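You operate a simulated robot arm through the tools that you are given. There is no shell and no other tool. Be economical: measure what you need, move in short steps, check, and stop when the job is done.

Carry out the task below with a simulated robot arm. There is one attempt and no reset: what you move stays moved.

TASK
Put two of the label blocks from the pump bench on the drip pan with red grip.

It is judged by the outcome, as a careful person would: the job done as asked, and still so three seconds after it is handed in. It fails if anything else is knocked over, pushed out of place, dropped, spilled or broken.

THE ROBOT
A 7-joint arm with a two-finger parallel gripper, fixed in place. Base frame: the origin is at the foot of the arm, x ahead of it, y to its left, z up; the work surface is at about z = 0. Lengths are in m, angles in degrees, forces in N, time in s.
With the tool pointing down near the work surface it reaches from about 0.22 to 0.58 m from the base axis. Its first joint turns from -66.0 to 66.0 degrees. Payload 2.5 kg.
Tool frame: the origin (TCP) lies between the finger pads and is the grasp point; the fingertips stand 0.023 m ahead of it; z points along the fingers, y is the line along which they close. The gripper opens to 0.094 m. The fingers are 0.038 m wide and 0.01 m thick; the gripper's body (0.054 by 0.096 m) begins 0.039 m behind the TCP.
Orientation is that of the tool frame in the base frame, as a unit quaternion [x, y, z, w]. With the fingers straight down and closing along the base's y, the tool's x points along the base's -x, its y along +y and its z along -z.

THE INTERFACE
- The arm moves only by the tool apply_moves. Its arguments are lists of equal length, an entry for each row: "linear": the shift along the tool's x, y, z in m, a list of three; "turn": the turn, a rotation vector about the tool's x, y, z in degrees, a list of three; "claw": the finger opening in m, from 0 to 0.094. In form: {"linear": [[x, y, z], ...], "turn": [[rx, ry, rz], ...], "claw": [claw, ...]}. A call has 1 to 12 rows; each row shifts and turns the commanded pose from where the row before left it, along the tool's axes as they then stand. A row lasts 0.2 s, in which the tool goes at most 0.05 m and 8.6 degrees; a call with a longer step from one row to the next is refused whole, and so is a gripper value outside its range. A pose out of reach is approached as far as the arm can. The call stops where the force on the tool passes 40 N (or 10 N more than at its start, if that is more) or the arm is blocked; 0.2 s more then pass. The fingers move at their own pace (about 0.108 m/s each) and stop on an object; they squeeze with about 21 N. The grip force told is the motor's: it shows also when the fingers shut on nothing. Time passes only in rows, and 0.2 s behind the last, so rows that do not move let the fingers close. It gives the time, the measured TCP pose, the force on the tool (base axes), the opening and the grip force at its end, in the units of the frame above (readings bear some noise), and new pictures: "views" is both (left out), scene, wrist or none.
- Cameras (640 x 400 px; columns grow to the right, rows downward): "scene" is fixed at [0.1196, -0.4155, 0.5266]; the picture's right is [0.79, -0.62, 0.00], its down [-0.45, -0.57, -0.68] and it looks along [0.42, 0.54, -0.73] (base axes); focal length 302 px, centre (320, 200). "wrist" rides on the gripper at [-0.039, 0, -0.044] in the tool frame; the picture's right is [0.00, -1.00, 0.00], its down [0.97, 0.00, -0.24] and it looks along [0.24, 0.00, 0.97] (tool axes); focal length 218 px, centre (320, 200).
- pixel_to_xyz(camera, pixels): there is no depth. For up to 12 entries [column, row, z] of the newest picture of that camera ("zoom" is the newest enlarged one), the place [x, y] in the base frame at which the ray of that pixel passes the height z, good to about 0.003 m. No time passes.
- close_up(camera, box): a new picture of the part [left, top, right, bottom] of that camera's present view, enlarged. No time passes.
- job_done(): hands the job in; it is judged then, once.

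Work in short steps. Measure before you move; look again where a grasp or a placing could have gone wrong, and mend it. You have 60 turns and 120 pictures in all, the two below and enlarged ones among them. Open the gripper and draw the arm clear of the work before you hand the job in, unless the task says otherwise; then end with one line.

The tools are called after ">>>" as a command line: name --argument value ..., lists and objects as JSON in quotes. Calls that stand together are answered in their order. apply_moves: Moves the arm, as the interface text tells. Its arguments: {"type":"object","properties":{"linear":{"type":"array","items":{"type":"array","items":{"type":"number"}}},"turn":{"type":"array","items":{"type":"array","items":{"type":"number"}}},"claw":{"type":"array","items":{"type":"number"}},"views":{"type":"string","enum":["both","scene","wrist","none"]}},"required":["linear","turn","claw"]} The other tools are called the same way: pixel_to_xyz (camera, pixels) gives the place at which the rays of pixels pass given heights; close_up (camera, box) takes an enlarged picture of a part of a camera's view; job_done () hands the job in.

At the start:

```text
t: 0.0
eef_pos: [0.2848, -0.2834, 0.3119]
tcp_rot: [0.0, 1.0, 0.0, 0.0]
contact_force: [0.3, -0.6, -0.3]
grip_width: 0.094
grip_force: 0.1
```

scene: 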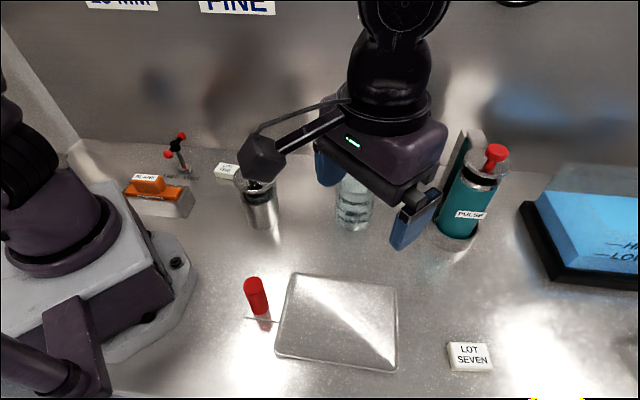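
wrist: 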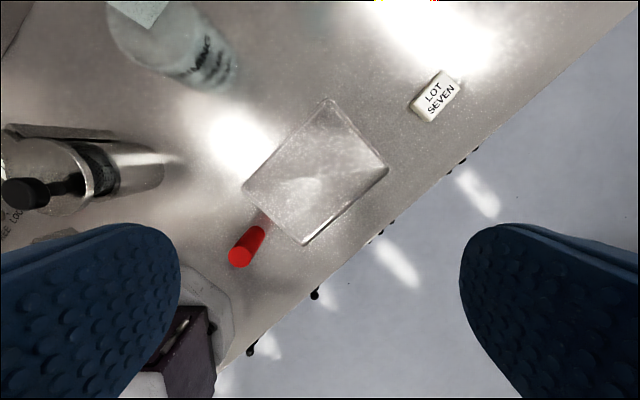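

I see a "LOT SEVEN" block at (470,356) and another small label at (228,170). I'll enlarge those areas and the pan.

>>> close_up --camera "scene" --box '[110, 120, 290, 232]'

>>> close_up --camera "scene" --box '[220, 250, 520, 400]'

>>> close_up --camera "scene" --box '[400, 100, 640, 290]'

>>> pixel_to_xyz --camera "scene" --pixels '[[290, 274, 0.01], [397, 287, 0.01], [394, 371, 0.01], [276, 356, 0.01], [470, 356, 0.015], [228, 170, 0.015], [263, 315, 0.02], [254, 282, 0.04], [353, 225, 0], [263, 225, 0], [455, 240, 0]]'

```text
3.56 times, centred on (200, 176) of scene
```

zoom: 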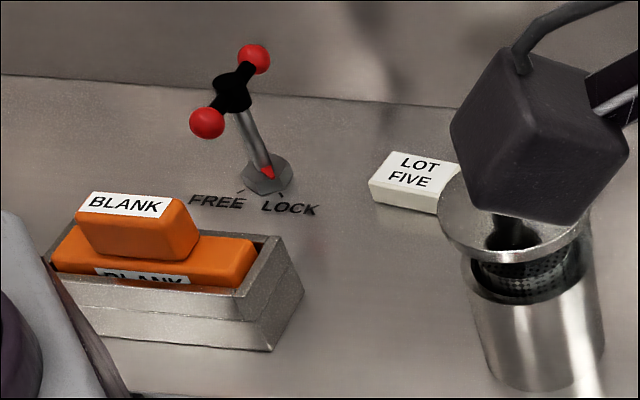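

```text
2.13 times, centred on (370, 325) of scene
```

zoom: 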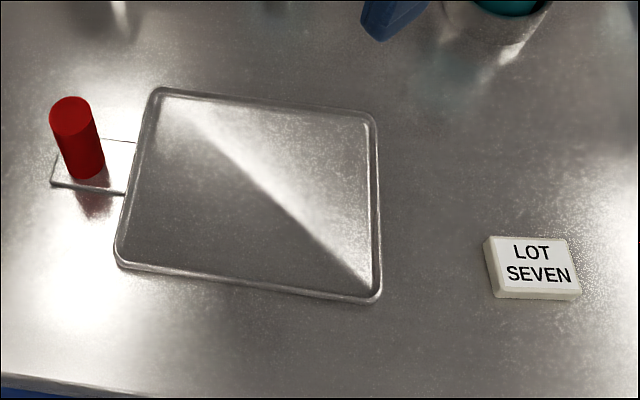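

```text
2.11 times, centred on (520, 195) of scene
```

zoom: 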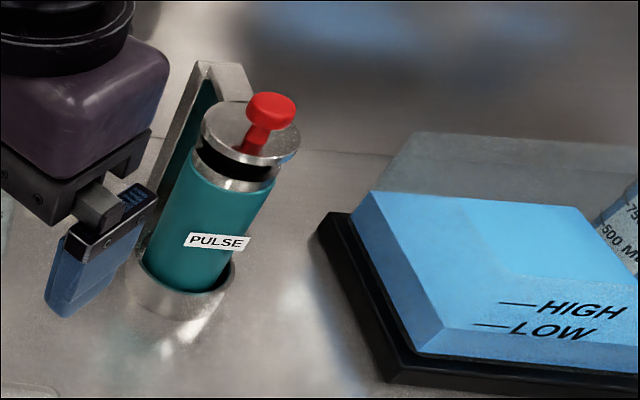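

```text
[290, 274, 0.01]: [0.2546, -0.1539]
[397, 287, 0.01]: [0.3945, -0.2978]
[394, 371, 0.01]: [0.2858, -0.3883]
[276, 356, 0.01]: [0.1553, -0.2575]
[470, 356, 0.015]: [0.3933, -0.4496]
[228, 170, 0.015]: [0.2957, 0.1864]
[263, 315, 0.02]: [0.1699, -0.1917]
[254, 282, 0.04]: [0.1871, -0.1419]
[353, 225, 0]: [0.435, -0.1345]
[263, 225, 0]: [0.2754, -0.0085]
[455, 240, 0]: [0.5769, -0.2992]
```

LOT FIVE is near (0.296, 0.186) and LOT SEVEN near (0.393, -0.45). I'll sweep the arm at height toward LOT FIVE, watching for other blocks.

>>> apply_moves --linear '[[0, 0.045, 0], [0, 0.045, 0], [0, 0.045, 0], [0, 0.045, 0], [0, 0.045, 0], [0, 0.045, 0], [0, 0.045, 0], [0, 0.045, 0], [0, 0.045, 0]]' --turn '[[0, 0, 0], [0, 0, 0], [0, 0, 0], [0, 0, 0], [0, 0, 0], [0, 0, 0], [0, 0, 0], [0, 0, 0], [0, 0, 0]]' --claw '[0.094, 0.094, 0.094, 0.094, 0.094, 0.094, 0.094, 0.094, 0.094]'

```text
t: 2.0
eef_pos: [0.2828, 0.1241, 0.3091]
tcp_rot: [0.001, 1.0, 0.0, 0.0]
contact_force: [-0.9, 0.7, -0.2]
grip_width: 0.0938
grip_force: 0.2
```

scene: 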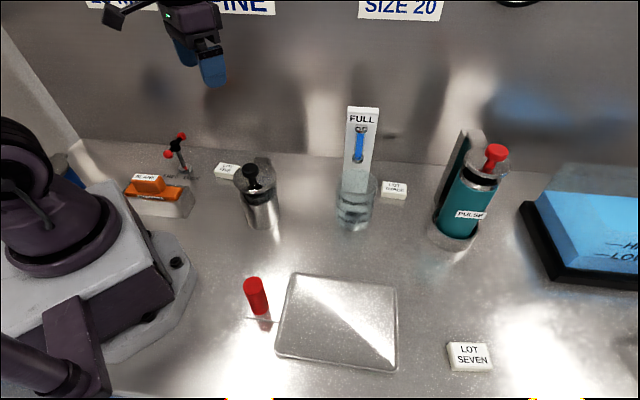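
wrist: 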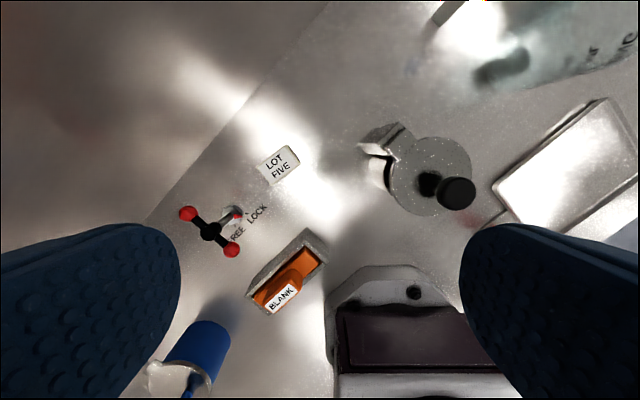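

A third white block sits at (394,189). I'll enlarge it and measure all three.

>>> close_up --camera "scene" --box '[320, 90, 520, 250]'

>>> close_up --camera "scene" --box '[120, 120, 300, 232]'

>>> close_up --camera "wrist" --box '[160, 110, 480, 310]'

>>> pixel_to_xyz --camera "wrist" --pixels '[[257, 164, 0.015], [290, 145, 0.015], [300, 162, 0.015], [271, 184, 0.015], [212, 230, 0.08], [240, 212, 0], [305, 229, 0.03], [430, 175, 0.08]]'

>>> pixel_to_xyz --camera "scene" --pixels '[[394, 189, 0.015], [382, 182, 0.015], [407, 185, 0.015], [405, 196, 0.015], [355, 225, 0], [375, 180, 0.05], [360, 110, 0.15], [489, 343, 0.015], [492, 367, 0.015], [452, 366, 0.015], [449, 344, 0.015]]'

```text
2.50 times, centred on (420, 170) of scene
```

zoom: 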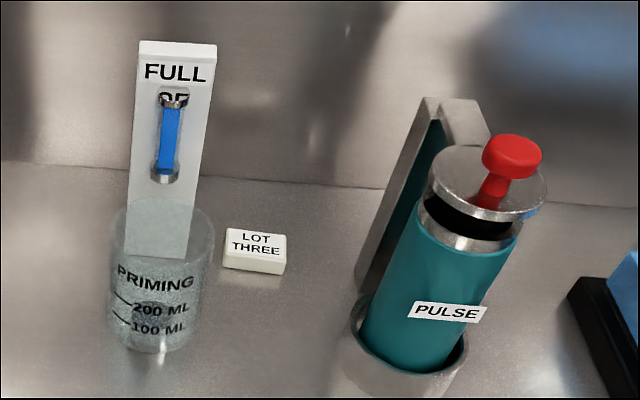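

```text
3.56 times, centred on (210, 176) of scene
```

zoom: 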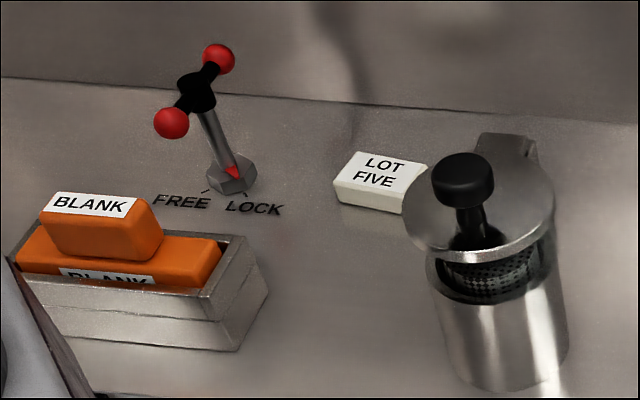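

```text
2.00 times, centred on (320, 210) of wrist
```

zoom: 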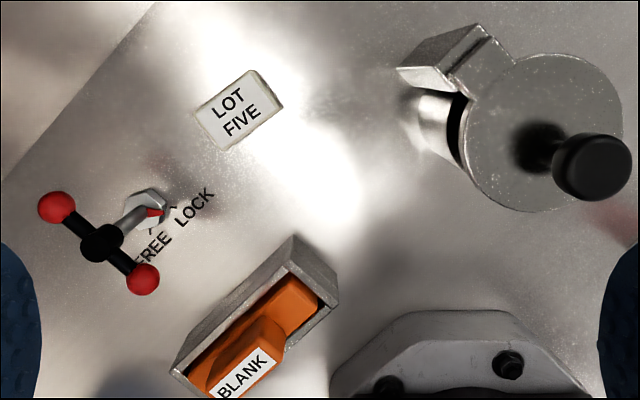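

```text
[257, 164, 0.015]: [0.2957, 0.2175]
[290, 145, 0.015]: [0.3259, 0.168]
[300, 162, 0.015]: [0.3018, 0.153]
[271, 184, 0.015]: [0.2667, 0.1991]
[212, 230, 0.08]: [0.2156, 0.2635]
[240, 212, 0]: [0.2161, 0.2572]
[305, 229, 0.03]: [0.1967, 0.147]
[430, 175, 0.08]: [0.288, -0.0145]
```

```text
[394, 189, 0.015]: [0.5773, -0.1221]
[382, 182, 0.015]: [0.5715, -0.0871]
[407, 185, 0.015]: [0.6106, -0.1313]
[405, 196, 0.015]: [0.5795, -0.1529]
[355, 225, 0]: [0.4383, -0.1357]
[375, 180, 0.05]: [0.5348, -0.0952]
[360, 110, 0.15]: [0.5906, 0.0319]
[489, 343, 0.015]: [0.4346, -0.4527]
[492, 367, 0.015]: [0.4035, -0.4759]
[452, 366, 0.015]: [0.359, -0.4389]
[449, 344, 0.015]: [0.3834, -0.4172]
```

Blocks: FIVE centre ≈(0.297,0.184), SEVEN ≈(0.395,-0.446), THREE sits behind the beaker. I'll take FIVE and SEVEN; first turn the fingers to FIVE's short side and get above it.

>>> apply_moves --linear '[[-0.007, 0.03, 0], [-0.007, 0.03, 0], [0, 0, 0], [0, 0, 0], [0, 0, 0], [0, 0, 0], [0, 0, 0], [0, 0, 0.04], [0, 0, 0.04], [0, 0, 0.04], [0, 0, 0]]' --turn '[[0, 0, 0], [0, 0, 0], [0, 0, 8.4], [0, 0, 8.4], [0, 0, 8.4], [0, 0, 8.4], [0, 0, 8.4], [0, 0, 8.4], [0, 0, 8.1], [0, 0, 0], [0, 0, 0]]' --claw '[0.065, 0.065, 0.065, 0.065, 0.065, 0.065, 0.065, 0.065, 0.065, 0.065, 0.065]'

```text
t: 4.4
eef_pos: [0.2996, 0.1808, 0.1914]
tcp_rot: [0.489, 0.872, 0.0, 0.0]
contact_force: [0.8, 0.0, -0.2]
grip_width: 0.0649
grip_force: 0.2
```

scene: 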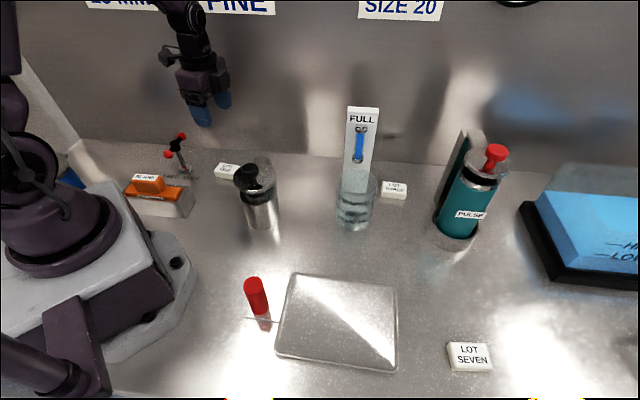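
wrist: 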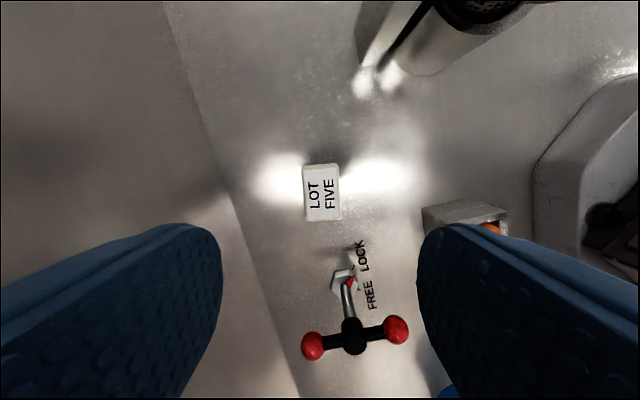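

Block FIVE now shows nearly square at (303–341,165–221). I'll measure it more precisely along with the lever.

>>> pixel_to_xyz --camera "wrist" --pixels '[[303, 166, 0.015], [337, 164, 0.015], [341, 219, 0.015], [307, 221, 0.015], [322, 192, 0.015], [341, 280, 0], [352, 335, 0.08], [313, 346, 0.08], [397, 329, 0.08]]'

>>> close_up --camera "wrist" --box '[260, 140, 400, 228]'

>>> close_up --camera "scene" --box '[120, 60, 300, 232]'

```text
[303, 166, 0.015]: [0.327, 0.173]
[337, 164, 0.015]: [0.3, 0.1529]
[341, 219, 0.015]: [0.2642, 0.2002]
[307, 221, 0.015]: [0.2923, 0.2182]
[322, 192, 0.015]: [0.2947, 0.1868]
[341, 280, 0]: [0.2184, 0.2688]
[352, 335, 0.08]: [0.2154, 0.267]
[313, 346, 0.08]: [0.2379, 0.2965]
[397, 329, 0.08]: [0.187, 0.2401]
```

```text
4.55 times, centred on (330, 184) of wrist
```

zoom: 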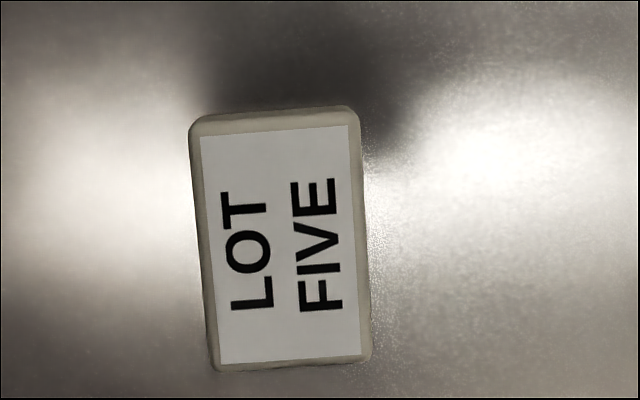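

```text
2.33 times, centred on (210, 146) of scene
```

zoom: 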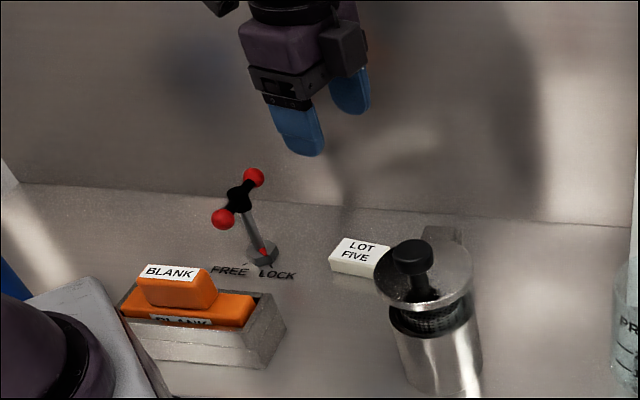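

>>> pixel_to_xyz --camera "wrist" --pixels '[[230, 195, 0], [180, 50, 0], [290, 390, 0]]'

>>> apply_moves --linear '[[0.007, -0.0005, 0.03], [0, 0, 0.04], [0, 0, 0.03], [0, 0, 0]]' --turn '[[0, 0, -4.5], [0, 0, 0], [0, 0, 0], [0, 0, 0]]' --claw '[0.065, 0.065, 0.065, 0.065]'

```text
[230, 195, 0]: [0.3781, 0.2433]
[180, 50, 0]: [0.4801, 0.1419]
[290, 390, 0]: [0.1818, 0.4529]
```

```text
t: 5.4
eef_pos: [0.2948, 0.1889, 0.0915]
tcp_rot: [0.454, 0.891, 0.0, 0.0]
contact_force: [-0.5, 0.5, 0.1]
grip_width: 0.065
grip_force: 0.1
```

scene: 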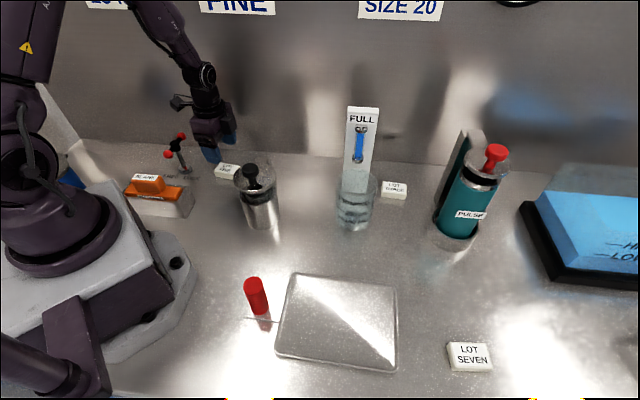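
wrist: 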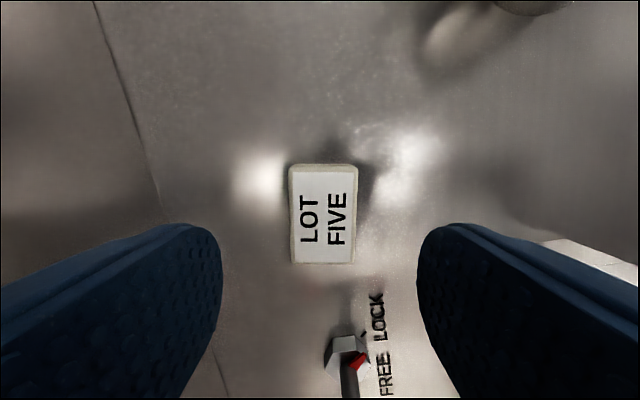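

>>> pixel_to_xyz --camera "wrist" --pixels '[[290, 172, 0.018], [358, 172, 0.018], [354, 263, 0.018], [292, 263, 0.018], [345, 345, 0.01]]'

>>> apply_moves --linear '[[0, 0, 0.03], [0, 0, 0.02], [0, 0, 0]]' --turn '[[0, 0, 0], [0, 0, 0], [0, 0, 0]]' --claw '[0.065, 0.065, 0.065]'

```text
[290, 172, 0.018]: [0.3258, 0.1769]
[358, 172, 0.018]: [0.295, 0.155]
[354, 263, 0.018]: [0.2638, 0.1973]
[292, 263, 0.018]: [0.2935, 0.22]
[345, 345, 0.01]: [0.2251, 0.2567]
```

```text
t: 6.2
eef_pos: [0.2944, 0.188, 0.0415]
tcp_rot: [0.455, 0.891, 0.0, 0.0]
contact_force: [0.1, -0.4, -0.4]
grip_width: 0.0649
grip_force: 0.0
```

scene: 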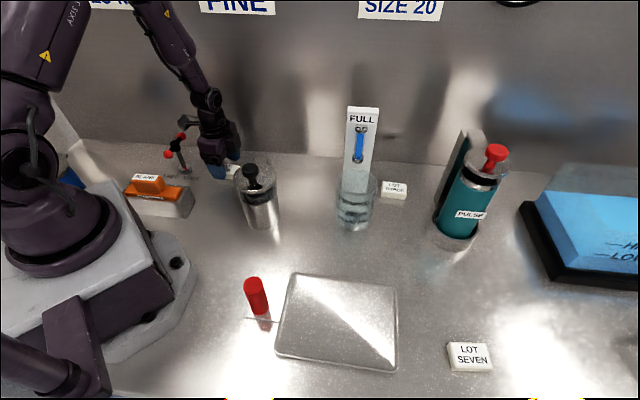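
wrist: 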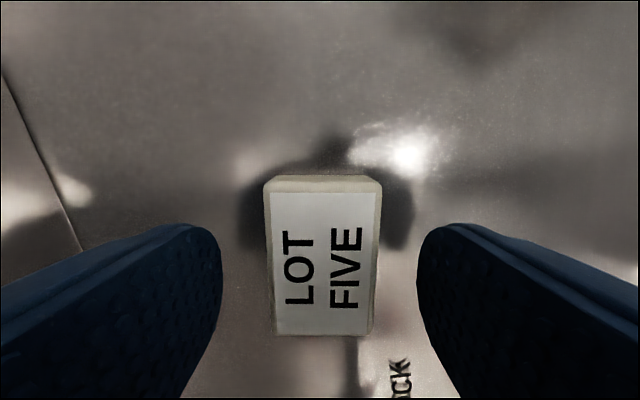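

Block is centred between the fingers; going down 13 mm and closing.

>>> apply_moves --linear '[[0, 0, 0.013], [0, 0, 0], [0, 0, 0], [0, 0, 0], [0, 0, 0]]' --turn '[[0, 0, 0], [0, 0, 0], [0, 0, 0], [0, 0, 0], [0, 0, 0]]' --claw '[0.065, 0.065, 0.01, 0.01, 0.01]' --views "wrist"

```text
t: 7.4
eef_pos: [0.2938, 0.1883, 0.0286]
tcp_rot: [0.454, 0.891, 0.0, 0.0]
contact_force: [-0.4, -0.6, -0.9]
grip_width: 0.0372
grip_force: 20.7
```

wrist: 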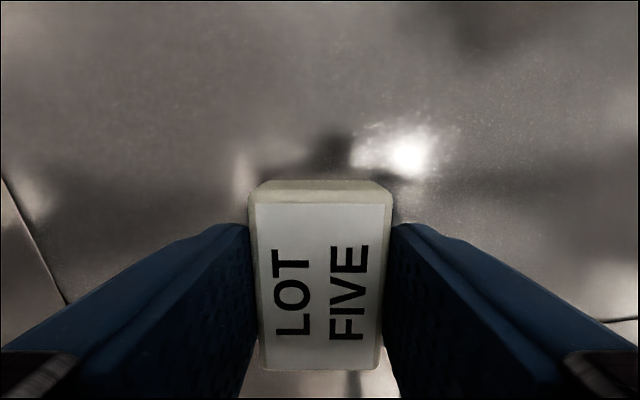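

Gripped (0.037 m). Lifting straight up.

>>> apply_moves --linear '[[0, 0, -0.02], [0, 0, -0.045], [0, 0, -0.045], [0, 0, -0.045], [0, 0, -0.045], [0, 0, -0.045], [0, 0, 0]]' --turn '[[0, 0, 0], [0, 0, 0], [0, 0, 0], [0, 0, 0], [0, 0, 0], [0, 0, 0], [0, 0, 0]]' --claw '[0.01, 0.01, 0.01, 0.01, 0.01, 0.01, 0.01]' --views "both"

```text
t: 9.0
eef_pos: [0.2963, 0.1847, 0.2751]
tcp_rot: [0.454, 0.891, 0.0, 0.0]
contact_force: [-0.4, 0.6, -1.4]
grip_width: 0.0372
grip_force: 20.6
```

scene: 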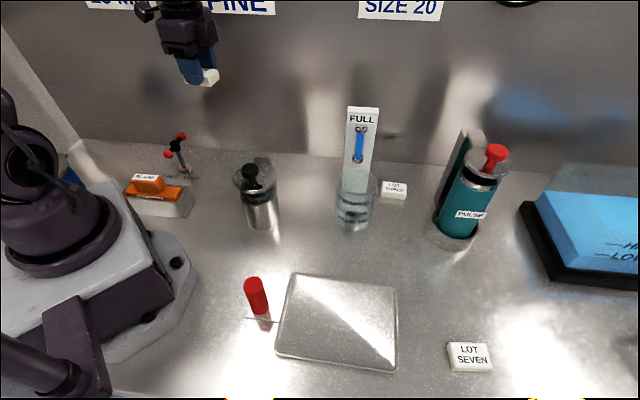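
wrist: 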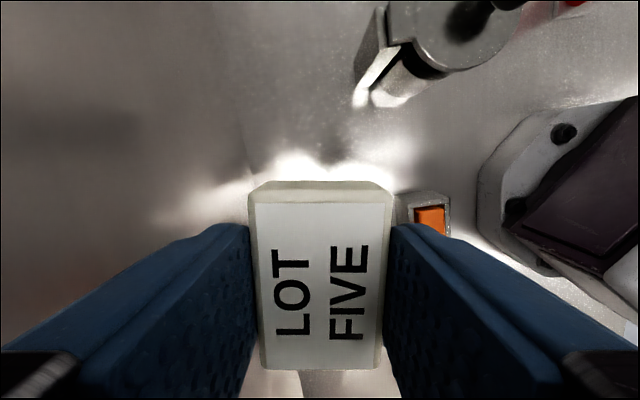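

Carrying it over toward the pan's handle-side half (0.241,-0.242), turning afterwards.

>>> apply_moves --linear '[[-0.0313, -0.02956, 0], [-0.0313, -0.02956, 0], [-0.0313, -0.02956, 0], [-0.0313, -0.02956, 0], [-0.0313, -0.02956, 0], [-0.0313, -0.02956, 0], [-0.0313, -0.02956, 0], [-0.0313, -0.02956, 0], [-0.0313, -0.02956, 0], [-0.0313, -0.02956, 0]]' --turn '[[0, 0, 0], [0, 0, 0], [0, 0, 0], [0, 0, 0], [0, 0, 0], [0, 0, 0], [0, 0, 0], [0, 0, 0], [0, 0, 0], [0, 0, 0]]' --claw '[0.01, 0.01, 0.01, 0.01, 0.01, 0.01, 0.01, 0.01, 0.01, 0.01]' --views "none"

>>> apply_moves --linear '[[0, 0, 0], [0, 0, 0], [0, 0, 0], [0, 0, 0], [0, 0, 0], [0, 0, 0], [0, 0, 0], [0, 0, 0.03], [0, 0, 0.03], [0, 0, 0.03], [0, 0, 0]]' --turn '[[0, 0, 8.1], [0, 0, 8.1], [0, 0, 8.1], [0, 0, 8.1], [0, 0, 8.1], [0, 0, 8.1], [0, 0, 8.1], [0, 0, 8.1], [0, 0, 8.1], [0, 0, 8.1], [0, 0, 0]]' --claw '[0.01, 0.01, 0.01, 0.01, 0.01, 0.01, 0.01, 0.01, 0.01, 0.01, 0.01]'

```text
t: 11.2
eef_pos: [0.2394, -0.2369, 0.2751]
tcp_rot: [0.453, 0.892, 0.0, 0.0]
contact_force: [-0.4, -0.1, 0.1]
grip_width: 0.037
grip_force: 21.1
```

```text
t: 13.6
eef_pos: [0.2399, -0.2383, 0.184]
tcp_rot: [0.924, 0.381, 0.0, 0.0]
contact_force: [0.7, -0.6, -0.3]
grip_width: 0.0369
grip_force: 21.4
```

scene: 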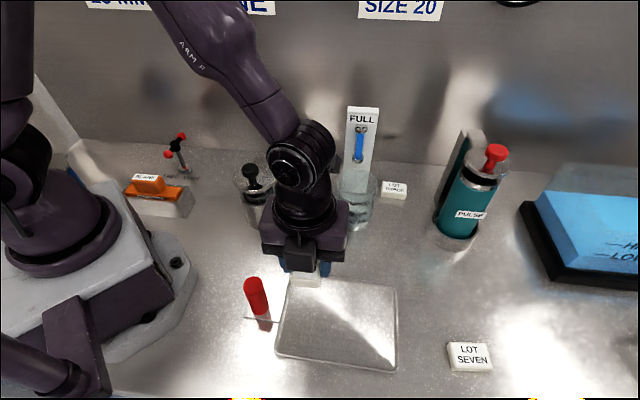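
wrist: 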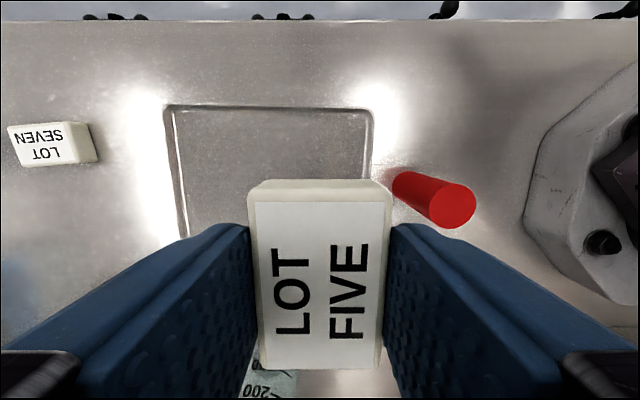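

>>> pixel_to_xyz --camera "wrist" --pixels '[[165, 107, 0.01], [372, 110, 0.01], [183, 238, 0.01], [455, 205, 0.05], [455, 205, 0.07], [455, 205, 0.09]]'

>>> pixel_to_xyz --camera "scene" --pixels '[[253, 280, 0.05], [253, 280, 0.07], [253, 280, 0.09], [397, 287, 0.01], [394, 371, 0.01], [276, 356, 0.01], [290, 274, 0.01]]'

>>> apply_moves --linear '[[-0.001, 0.006, 0.035], [0, 0, 0.035], [0, 0, 0.03], [0, 0, 0]]' --turn '[[0, 0, 0], [0, 0, 0], [0, 0, 0], [0, 0, 0]]' --claw '[0.01, 0.01, 0.01, 0.01]'

```text
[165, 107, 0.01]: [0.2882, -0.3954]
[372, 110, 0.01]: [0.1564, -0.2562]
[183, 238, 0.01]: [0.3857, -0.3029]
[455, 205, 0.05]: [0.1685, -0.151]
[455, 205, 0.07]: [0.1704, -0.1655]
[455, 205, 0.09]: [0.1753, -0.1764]
```

```text
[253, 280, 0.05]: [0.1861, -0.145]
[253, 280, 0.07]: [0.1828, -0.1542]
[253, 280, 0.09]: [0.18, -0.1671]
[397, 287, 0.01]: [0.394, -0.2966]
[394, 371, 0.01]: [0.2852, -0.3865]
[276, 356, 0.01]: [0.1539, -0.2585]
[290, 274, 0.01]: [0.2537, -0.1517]
```

```text
t: 14.6
eef_pos: [0.243, -0.2451, 0.0844]
tcp_rot: [0.924, 0.382, 0.0, 0.0]
contact_force: [0.8, -0.2, -0.2]
grip_width: 0.0373
grip_force: 21.2
```

scene: 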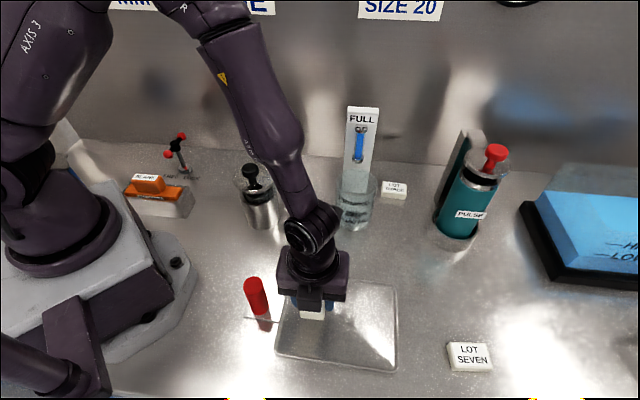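
wrist: 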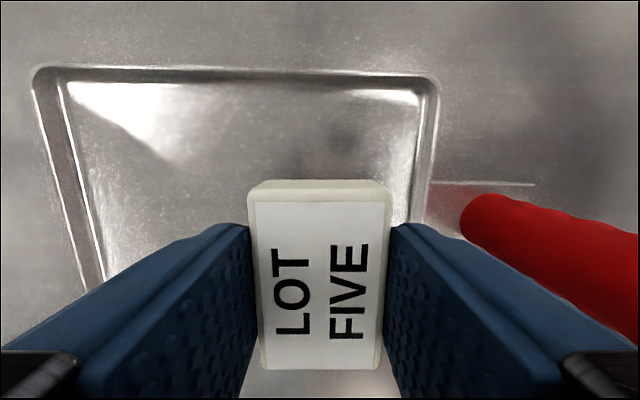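

Clear of the handle and over the pan floor. Lowering toward the floor in stages, watching force.

>>> apply_moves --linear '[[0, 0, 0.03], [0, 0, 0.014], [0, 0, 0.004], [0, 0, 0]]' --turn '[[0, 0, 0], [0, 0, 0], [0, 0, 0], [0, 0, 0]]' --claw '[0.01, 0.01, 0.01, 0.01]'

>>> close_up --camera "scene" --box '[230, 230, 420, 380]'

```text
t: 15.6
eef_pos: [0.2421, -0.2457, 0.0356]
tcp_rot: [0.924, 0.384, 0.0, 0.0]
contact_force: [0.1, -0.7, -0.2]
grip_width: 0.0373
grip_force: 21.1
```

scene: 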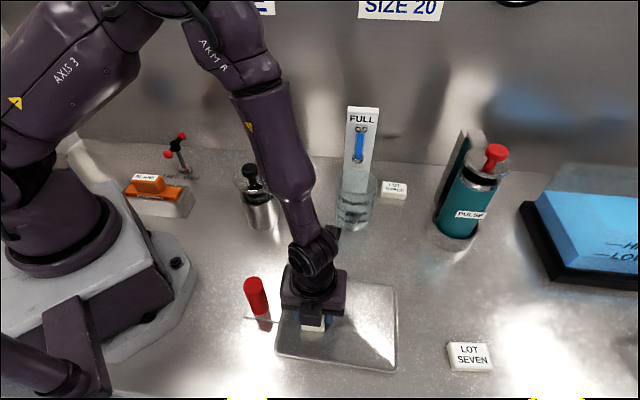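
wrist: 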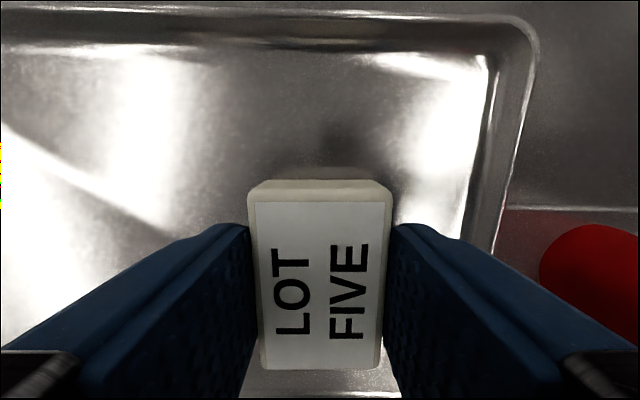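

```text
2.67 times, centred on (325, 305) of scene
```

zoom: 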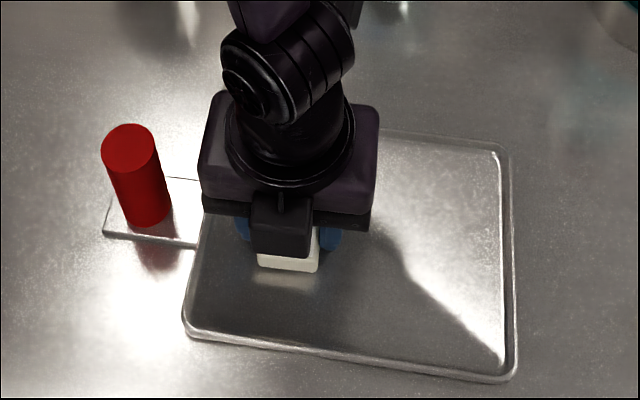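

Inside the rim, no contact yet. Lowering by millimetres.

>>> apply_moves --linear '[[0, 0, 0.0015], [0, 0, 0.001], [0, 0, 0]]' --turn '[[0, 0, 0], [0, 0, 0], [0, 0, 0]]' --claw '[0.01, 0.01, 0.01]' --views "none"

>>> apply_moves --linear '[[0, 0, 0.001], [0, 0, 0]]' --turn '[[0, 0, 0], [0, 0, 0]]' --claw '[0.01, 0.01]' --views "none"

```text
t: 16.4
eef_pos: [0.242, -0.2446, 0.0324]
tcp_rot: [0.924, 0.383, 0.0, 0.0]
contact_force: [-0.7, 0.0, -0.8]
grip_width: 0.0372
grip_force: 21.6
```

```text
t: 17.0
eef_pos: [0.2428, -0.245, 0.0332]
tcp_rot: [0.924, 0.383, 0.0, 0.0]
contact_force: [-1.4, 1.9, 6.2]
grip_width: 0.0372
grip_force: 20.7
```

Contact (6 N up). Opening gently to 0.052 and rising.

>>> apply_moves --linear '[[0, 0, 0], [0, 0, 0], [0, 0, -0.01], [0, 0, -0.03], [0, 0, -0.045], [0, 0, -0.045], [0, 0, -0.045], [0, 0, 0]]' --turn '[[0, 0, 0], [0, 0, 0], [0, 0, 0], [0, 0, 0], [0, 0, 0], [0, 0, 0], [0, 0, 0], [0, 0, 0]]' --claw '[0.052, 0.052, 0.052, 0.052, 0.052, 0.052, 0.052, 0.065]'

```text
t: 18.8
eef_pos: [0.2449, -0.2443, 0.2068]
tcp_rot: [0.924, 0.383, -0.001, 0.0]
contact_force: [0.0, 0.0, 0.2]
grip_width: 0.0649
grip_force: 0.0
```

scene: 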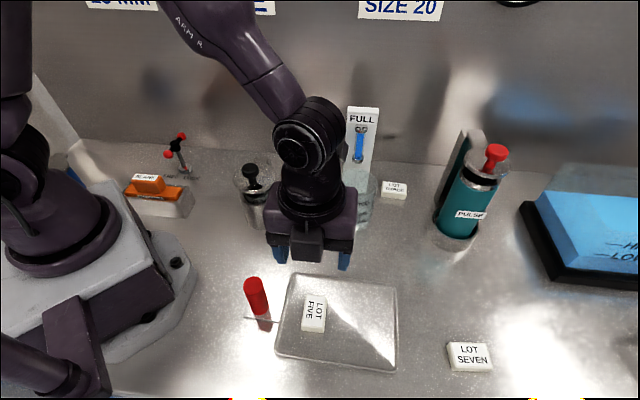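
wrist: 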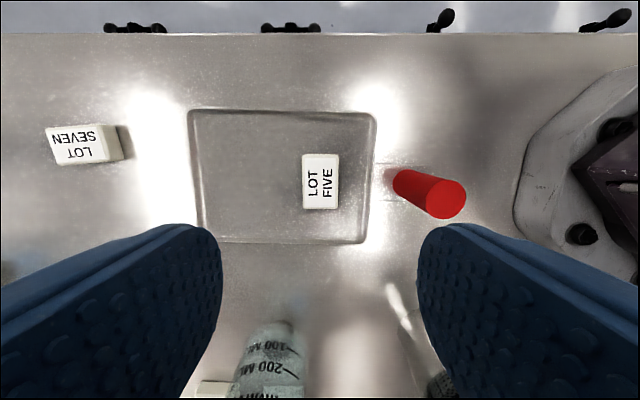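

FIVE is resting in the pan. Now measure SEVEN and move toward it at height.

>>> pixel_to_xyz --camera "wrist" --pixels '[[47, 128, 0.018], [102, 124, 0.018], [108, 158, 0.018], [55, 163, 0.018]]'

>>> apply_moves --linear '[[-0.0087, 0.041, 0], [-0.0087, 0.041, 0], [-0.0087, 0.041, 0], [-0.0087, 0.041, 0], [-0.0087, 0.041, 0], [0, 0, 0]]' --turn '[[0, 0, 0], [0, 0, 0], [0, 0, 0], [0, 0, 0], [0, 0, 0], [0, 0, 0]]' --claw '[0.065, 0.065, 0.065, 0.065, 0.065, 0.065]' --views "none"

>>> apply_moves --linear '[[0, 0, 0], [0, 0, 0], [0, 0, 0], [0, 0, 0], [0, 0, 0], [0, 0, 0], [0, 0, 0], [0, 0, 0], [0, 0, 0], [0, 0, 0], [0, 0, 0], [0, 0, 0]]' --turn '[[0, 0, -8.25], [0, 0, -8.25], [0, 0, -8.25], [0, 0, -8.25], [0, 0, -8.25], [0, 0, -8.25], [0, 0, -8.25], [0, 0, -8.25], [0, 0, -8.25], [0, 0, -8.25], [0, 0, -8.25], [0, 0, -8.25]]' --claw '[0.065, 0.065, 0.065, 0.065, 0.065, 0.065, 0.065, 0.065, 0.065, 0.065, 0.065, 0.065]'

```text
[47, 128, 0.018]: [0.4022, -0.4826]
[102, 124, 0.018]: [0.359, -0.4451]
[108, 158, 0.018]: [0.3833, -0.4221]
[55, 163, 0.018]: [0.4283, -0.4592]
```

```text
t: 20.2
eef_pos: [0.3577, -0.4183, 0.2063]
tcp_rot: [0.924, 0.383, 0.0, -0.001]
contact_force: [1.0, -1.0, 0.3]
grip_width: 0.065
grip_force: 0.0
```

```text
t: 22.8
eef_pos: [0.3575, -0.4194, 0.2079]
tcp_rot: [0.307, 0.952, 0.0, 0.0]
contact_force: [-1.3, -0.2, 0.4]
grip_width: 0.0649
grip_force: 0.0
```

scene: 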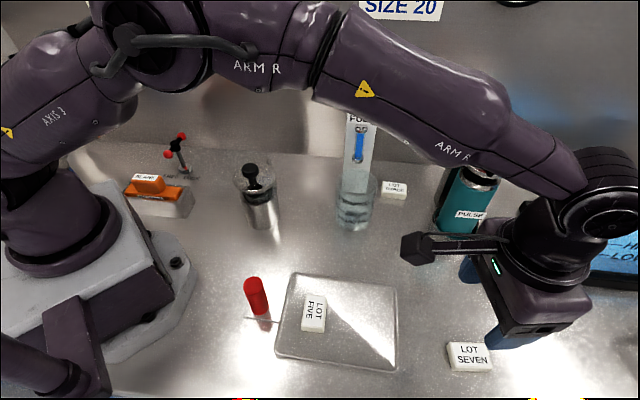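
wrist: 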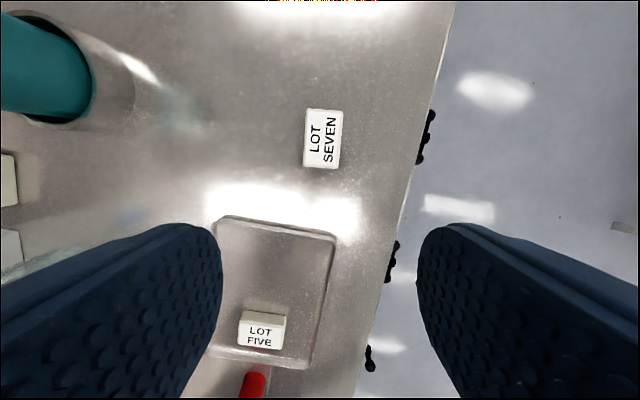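

SEVEN now visible and nearly aligned at (323,138). Measuring.

>>> close_up --camera "wrist" --box '[260, 95, 390, 176]'

>>> pixel_to_xyz --camera "wrist" --pixels '[[308, 110, 0.018], [343, 112, 0.018], [339, 166, 0.018], [304, 164, 0.018]]'

```text
4.92 times, centred on (325, 136) of wrist
```

zoom: 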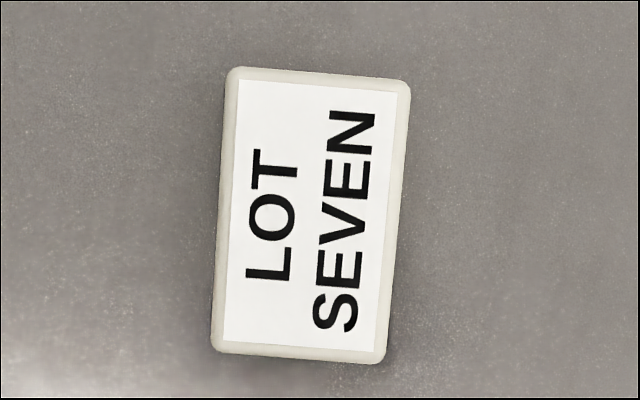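

```text
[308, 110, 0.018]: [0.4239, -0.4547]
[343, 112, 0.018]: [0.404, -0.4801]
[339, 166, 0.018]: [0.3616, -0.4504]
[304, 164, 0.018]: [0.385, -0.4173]
```

Turn +4° and move over SEVEN, gripping slightly inboard because of reach.

>>> apply_moves --linear '[[-0.0356, -0.0035, 0.02], [0, 0, 0.04], [0, 0, 0.04], [0, 0, 0], [0, 0, 0]]' --turn '[[0, 0, 4], [0, 0, 0], [0, 0, 0], [0, 0, 0], [0, 0, 0]]' --claw '[0.065, 0.065, 0.065, 0.065, 0.065]'

```text
t: 24.0
eef_pos: [0.3844, -0.4441, 0.1064]
tcp_rot: [0.343, 0.939, 0.0, 0.001]
contact_force: [0.7, -0.8, 0.0]
grip_width: 0.0648
grip_force: 0.1
```

scene: 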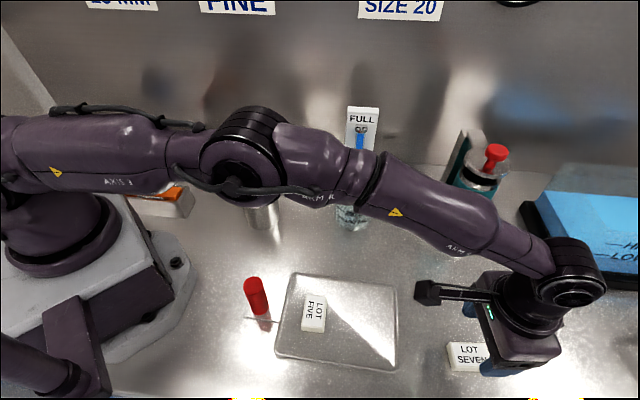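
wrist: 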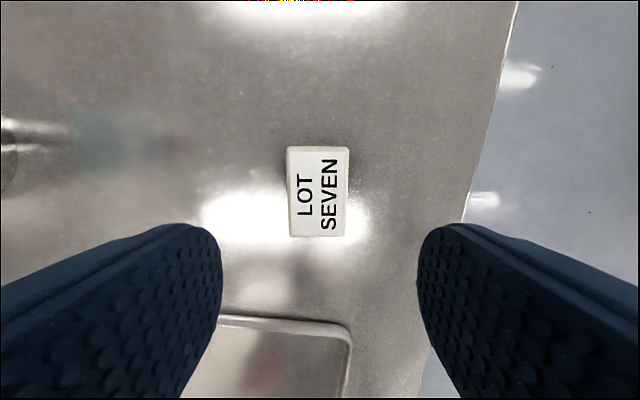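

>>> apply_moves --linear '[[0, 0, 0.035], [0, 0, 0.03], [0, 0, 0], [0, 0, 0]]' --turn '[[0, 0, 0], [0, 0, 0], [0, 0, 0], [0, 0, 0]]' --claw '[0.065, 0.065, 0.065, 0.065]'

```text
t: 25.0
eef_pos: [0.3824, -0.4447, 0.0411]
tcp_rot: [0.342, 0.94, 0.0, 0.001]
contact_force: [-0.5, 0.5, 0.4]
grip_width: 0.0653
grip_force: 0.0
```

scene: 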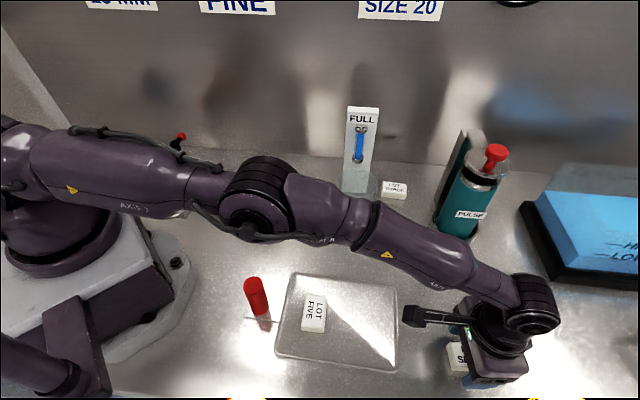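
wrist: 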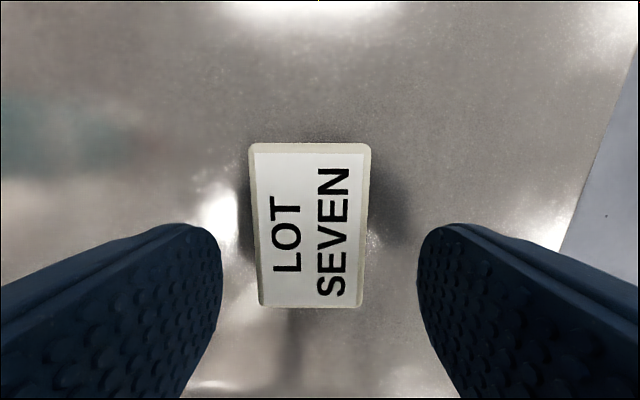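

Block sits ~3 mm to the left (+y); correcting, then down and close.

>>> apply_moves --linear '[[-0.005, 0.003, 0], [0, 0, 0.012], [0, 0, 0], [0, 0, 0], [0, 0, 0], [0, 0, 0]]' --turn '[[0, 0, 0], [0, 0, 0], [0, 0, 0], [0, 0, 0], [0, 0, 0], [0, 0, 0]]' --claw '[0.065, 0.065, 0.065, 0.01, 0.01, 0.01]'

```text
t: 26.4
eef_pos: [0.3887, -0.4452, 0.03]
tcp_rot: [0.341, 0.94, 0.0, 0.0]
contact_force: [-0.1, -0.1, 0.5]
grip_width: 0.0368
grip_force: 21.1
```

scene: 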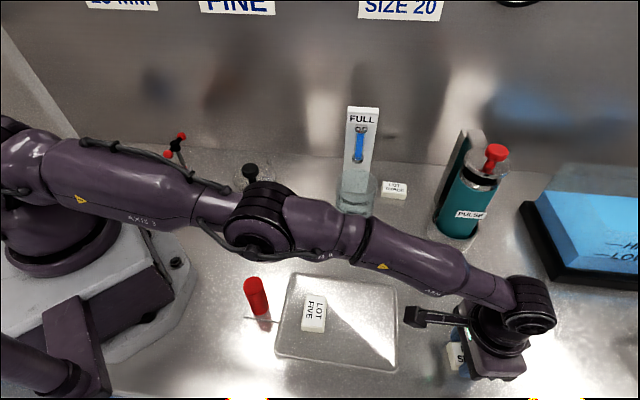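
wrist: 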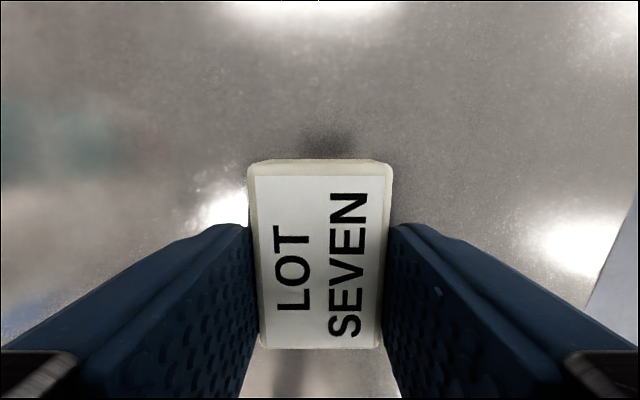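

Gripped. Lift, move over the pan's free half, then rotate.

>>> apply_moves --linear '[[0, 0, -0.02], [0, 0, -0.045], [0, 0, -0.045], [0, 0, -0.045], [0, 0, -0.045], [0, 0, 0], [0.0386, 0.01475, 0], [0.0386, 0.01475, 0], [0.0386, 0.01475, 0], [0.0386, 0.01475, 0], [0, 0, 0]]' --turn '[[0, 0, 0], [0, 0, 0], [0, 0, 0], [0, 0, 0], [0, 0, 0], [0, 0, 0], [0, 0, 0], [0, 0, 0], [0, 0, 0], [0, 0, 0], [0, 0, 0]]' --claw '[0.01, 0.01, 0.01, 0.01, 0.01, 0.01, 0.01, 0.01, 0.01, 0.01, 0.01]' --views "none"

>>> apply_moves --linear '[[0, 0, 0], [0, 0, 0], [0, 0, 0], [0, 0, 0], [0, 0, 0], [0, 0, 0], [0, 0, 0], [0, 0, 0], [0, 0, 0], [0, 0, 0], [0, 0, 0], [0, 0, 0]]' --turn '[[0, 0, 7.92], [0, 0, 7.92], [0, 0, 7.92], [0, 0, 7.92], [0, 0, 7.92], [0, 0, 7.92], [0, 0, 7.92], [0, 0, 7.92], [0, 0, 7.92], [0, 0, 7.92], [0, 0, 7.92], [0, 0, 7.92]]' --claw '[0.01, 0.01, 0.01, 0.01, 0.01, 0.01, 0.01, 0.01, 0.01, 0.01, 0.01, 0.01]'

```text
t: 28.8
eef_pos: [0.3098, -0.3002, 0.2311]
tcp_rot: [0.342, 0.94, -0.001, 0.0]
contact_force: [0.2, 0.2, -0.9]
grip_width: 0.0369
grip_force: 21.3
```

```text
t: 31.4
eef_pos: [0.3087, -0.301, 0.2295]
tcp_rot: [0.925, 0.381, 0.001, 0.0]
contact_force: [-0.4, 0.3, -0.9]
grip_width: 0.0374
grip_force: 20.4
```

scene: 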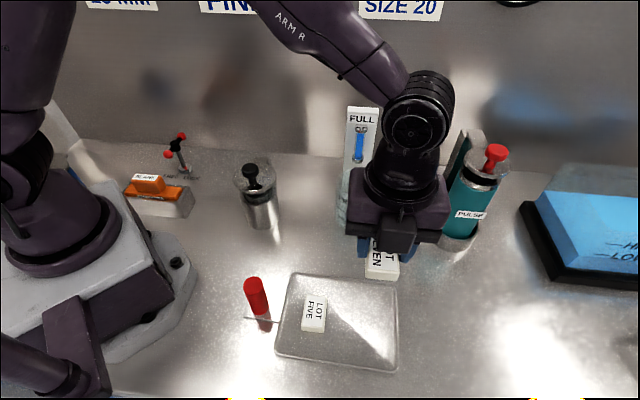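
wrist: 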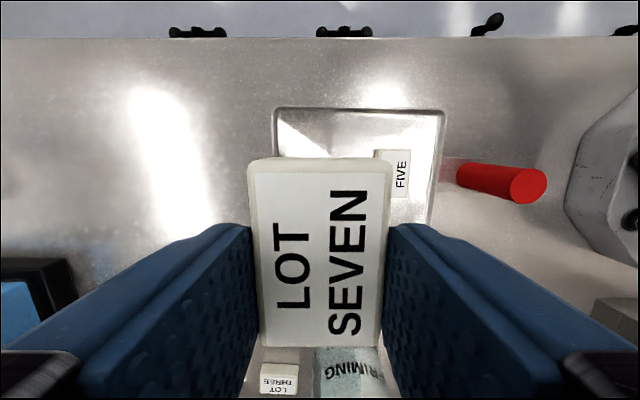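

Descending; pan corner positions checked too.

>>> pixel_to_xyz --camera "wrist" --pixels '[[275, 109, 0.01], [445, 112, 0.01], [376, 152, 0.02], [376, 196, 0.02]]'

>>> apply_moves --linear '[[0, 0, 0.04], [0, 0, 0.04], [0, 0, 0.04], [0, 0, 0.03], [0, 0, 0]]' --turn '[[0, 0, 0], [0, 0, 0], [0, 0, 0], [0, 0, 0], [0, 0, 0]]' --claw '[0.01, 0.01, 0.01, 0.01, 0.01]'

```text
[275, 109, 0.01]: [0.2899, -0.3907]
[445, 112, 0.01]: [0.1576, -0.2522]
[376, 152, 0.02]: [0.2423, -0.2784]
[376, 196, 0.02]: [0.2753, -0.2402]
```

```text
t: 32.6
eef_pos: [0.3109, -0.3013, 0.0792]
tcp_rot: [0.924, 0.383, 0.0, 0.0]
contact_force: [1.0, 0.1, -1.1]
grip_width: 0.0372
grip_force: 21.0
```

scene: 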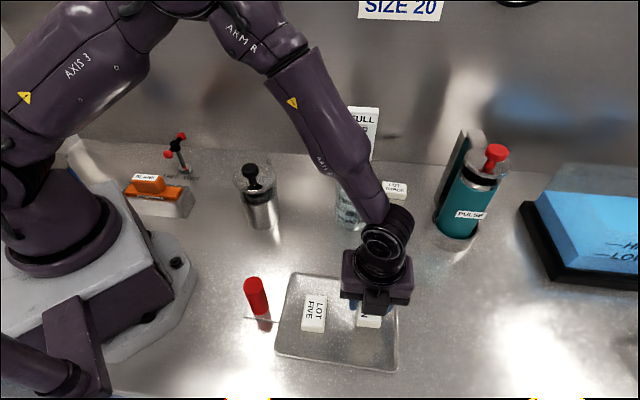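
wrist: 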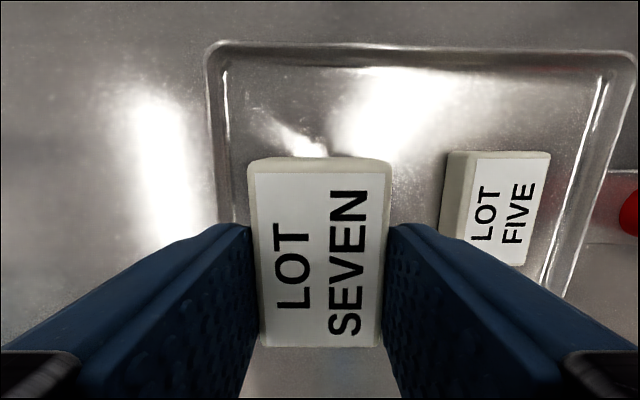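

The far rim is a bit close; shifting 10 mm toward FIVE (leaves ~2 cm gap) and lowering.

>>> apply_moves --linear '[[0, -0.01, 0], [0, 0, 0.03], [0, 0, 0.01], [0, 0, 0]]' --turn '[[0, 0, 0], [0, 0, 0], [0, 0, 0], [0, 0, 0]]' --claw '[0.01, 0.01, 0.01, 0.01]'

```text
t: 33.6
eef_pos: [0.3009, -0.2937, 0.0401]
tcp_rot: [0.924, 0.383, 0.0, 0.0]
contact_force: [0.3, 0.0, 0.2]
grip_width: 0.0369
grip_force: 21.4
```

scene: 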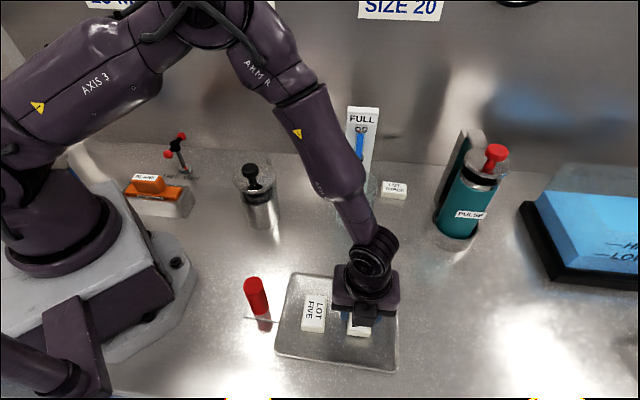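
wrist: 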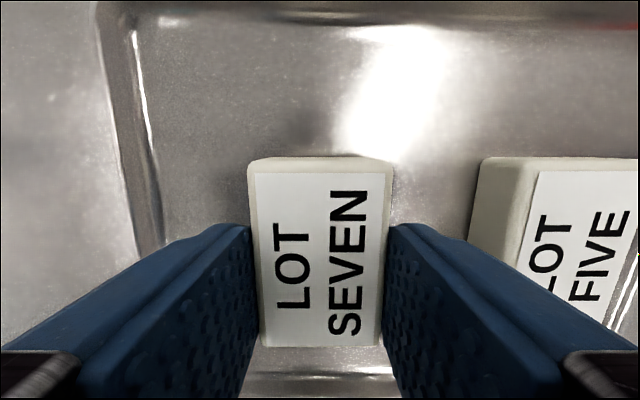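

>>> apply_moves --linear '[[0, 0, 0.004], [0, 0, 0.001], [0, 0, 0]]' --turn '[[0, 0, 0], [0, 0, 0], [0, 0, 0]]' --claw '[0.01, 0.01, 0.01]' --views "none"

>>> apply_moves --linear '[[0, 0, 0.001], [0, 0, 0]]' --turn '[[0, 0, 0], [0, 0, 0]]' --claw '[0.01, 0.01]' --views "none"

```text
t: 34.4
eef_pos: [0.3025, -0.2944, 0.036]
tcp_rot: [0.924, 0.382, 0.0, 0.0]
contact_force: [0.4, 0.1, 0.1]
grip_width: 0.0368
grip_force: 21.0
```

```text
t: 35.0
eef_pos: [0.3023, -0.2938, 0.0355]
tcp_rot: [0.924, 0.383, 0.0, 0.0]
contact_force: [0.4, 0.0, -1.1]
grip_width: 0.0371
grip_force: 21.2
```

>>> apply_moves --linear '[[0, 0, 0.001], [0, 0, 0]]' --turn '[[0, 0, 0], [0, 0, 0]]' --claw '[0.01, 0.01]' --views "none"

>>> apply_moves --linear '[[0, 0, 0.001], [0, 0, 0]]' --turn '[[0, 0, 0], [0, 0, 0]]' --claw '[0.01, 0.01]' --views "none"

```text
t: 35.6
eef_pos: [0.3014, -0.294, 0.0328]
tcp_rot: [0.924, 0.382, 0.0, 0.0]
contact_force: [-4.6, 4.3, 19.8]
grip_width: 0.037
grip_force: 20.4
```

```text
t: 36.2
eef_pos: [0.3031, -0.2941, 0.0328]
tcp_rot: [0.924, 0.382, 0.0, 0.0]
contact_force: [-5.5, 4.7, 26.2]
grip_width: 0.0373
grip_force: 21.2
```

Firm contact; backing off 1.5 mm, opening and rising.

>>> apply_moves --linear '[[0, 0, -0.0015], [0, 0, 0], [0, 0, 0], [0, 0, 0], [0, 0, -0.01], [0, 0, -0.03], [0, 0, -0.045], [0, 0, -0.045], [0, 0, -0.045], [0, 0, 0]]' --turn '[[0, 0, 0], [0, 0, 0], [0, 0, 0], [0, 0, 0], [0, 0, 0], [0, 0, 0], [0, 0, 0], [0, 0, 0], [0, 0, 0], [0, 0, 0]]' --claw '[0.01, 0.01, 0.052, 0.052, 0.052, 0.052, 0.052, 0.052, 0.052, 0.052]'

```text
t: 38.4
eef_pos: [0.3039, -0.2934, 0.208]
tcp_rot: [0.924, 0.382, 0.001, 0.0]
contact_force: [0.1, -1.1, -0.3]
grip_width: 0.0519
grip_force: 0.1
```

scene: 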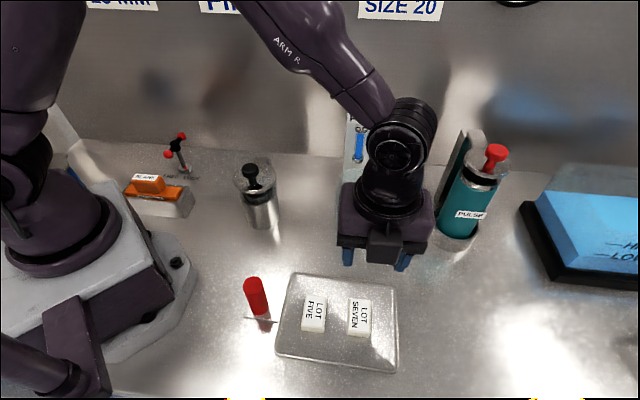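
wrist: 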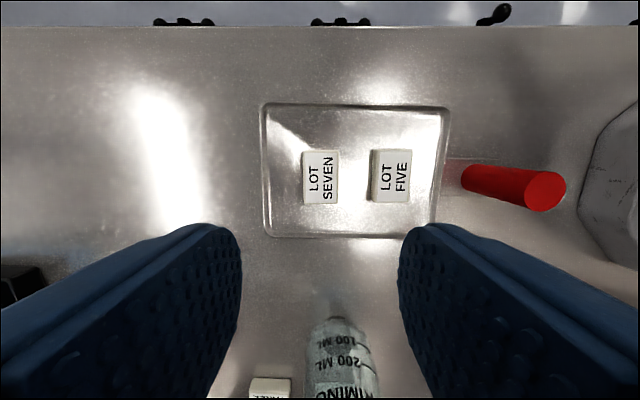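

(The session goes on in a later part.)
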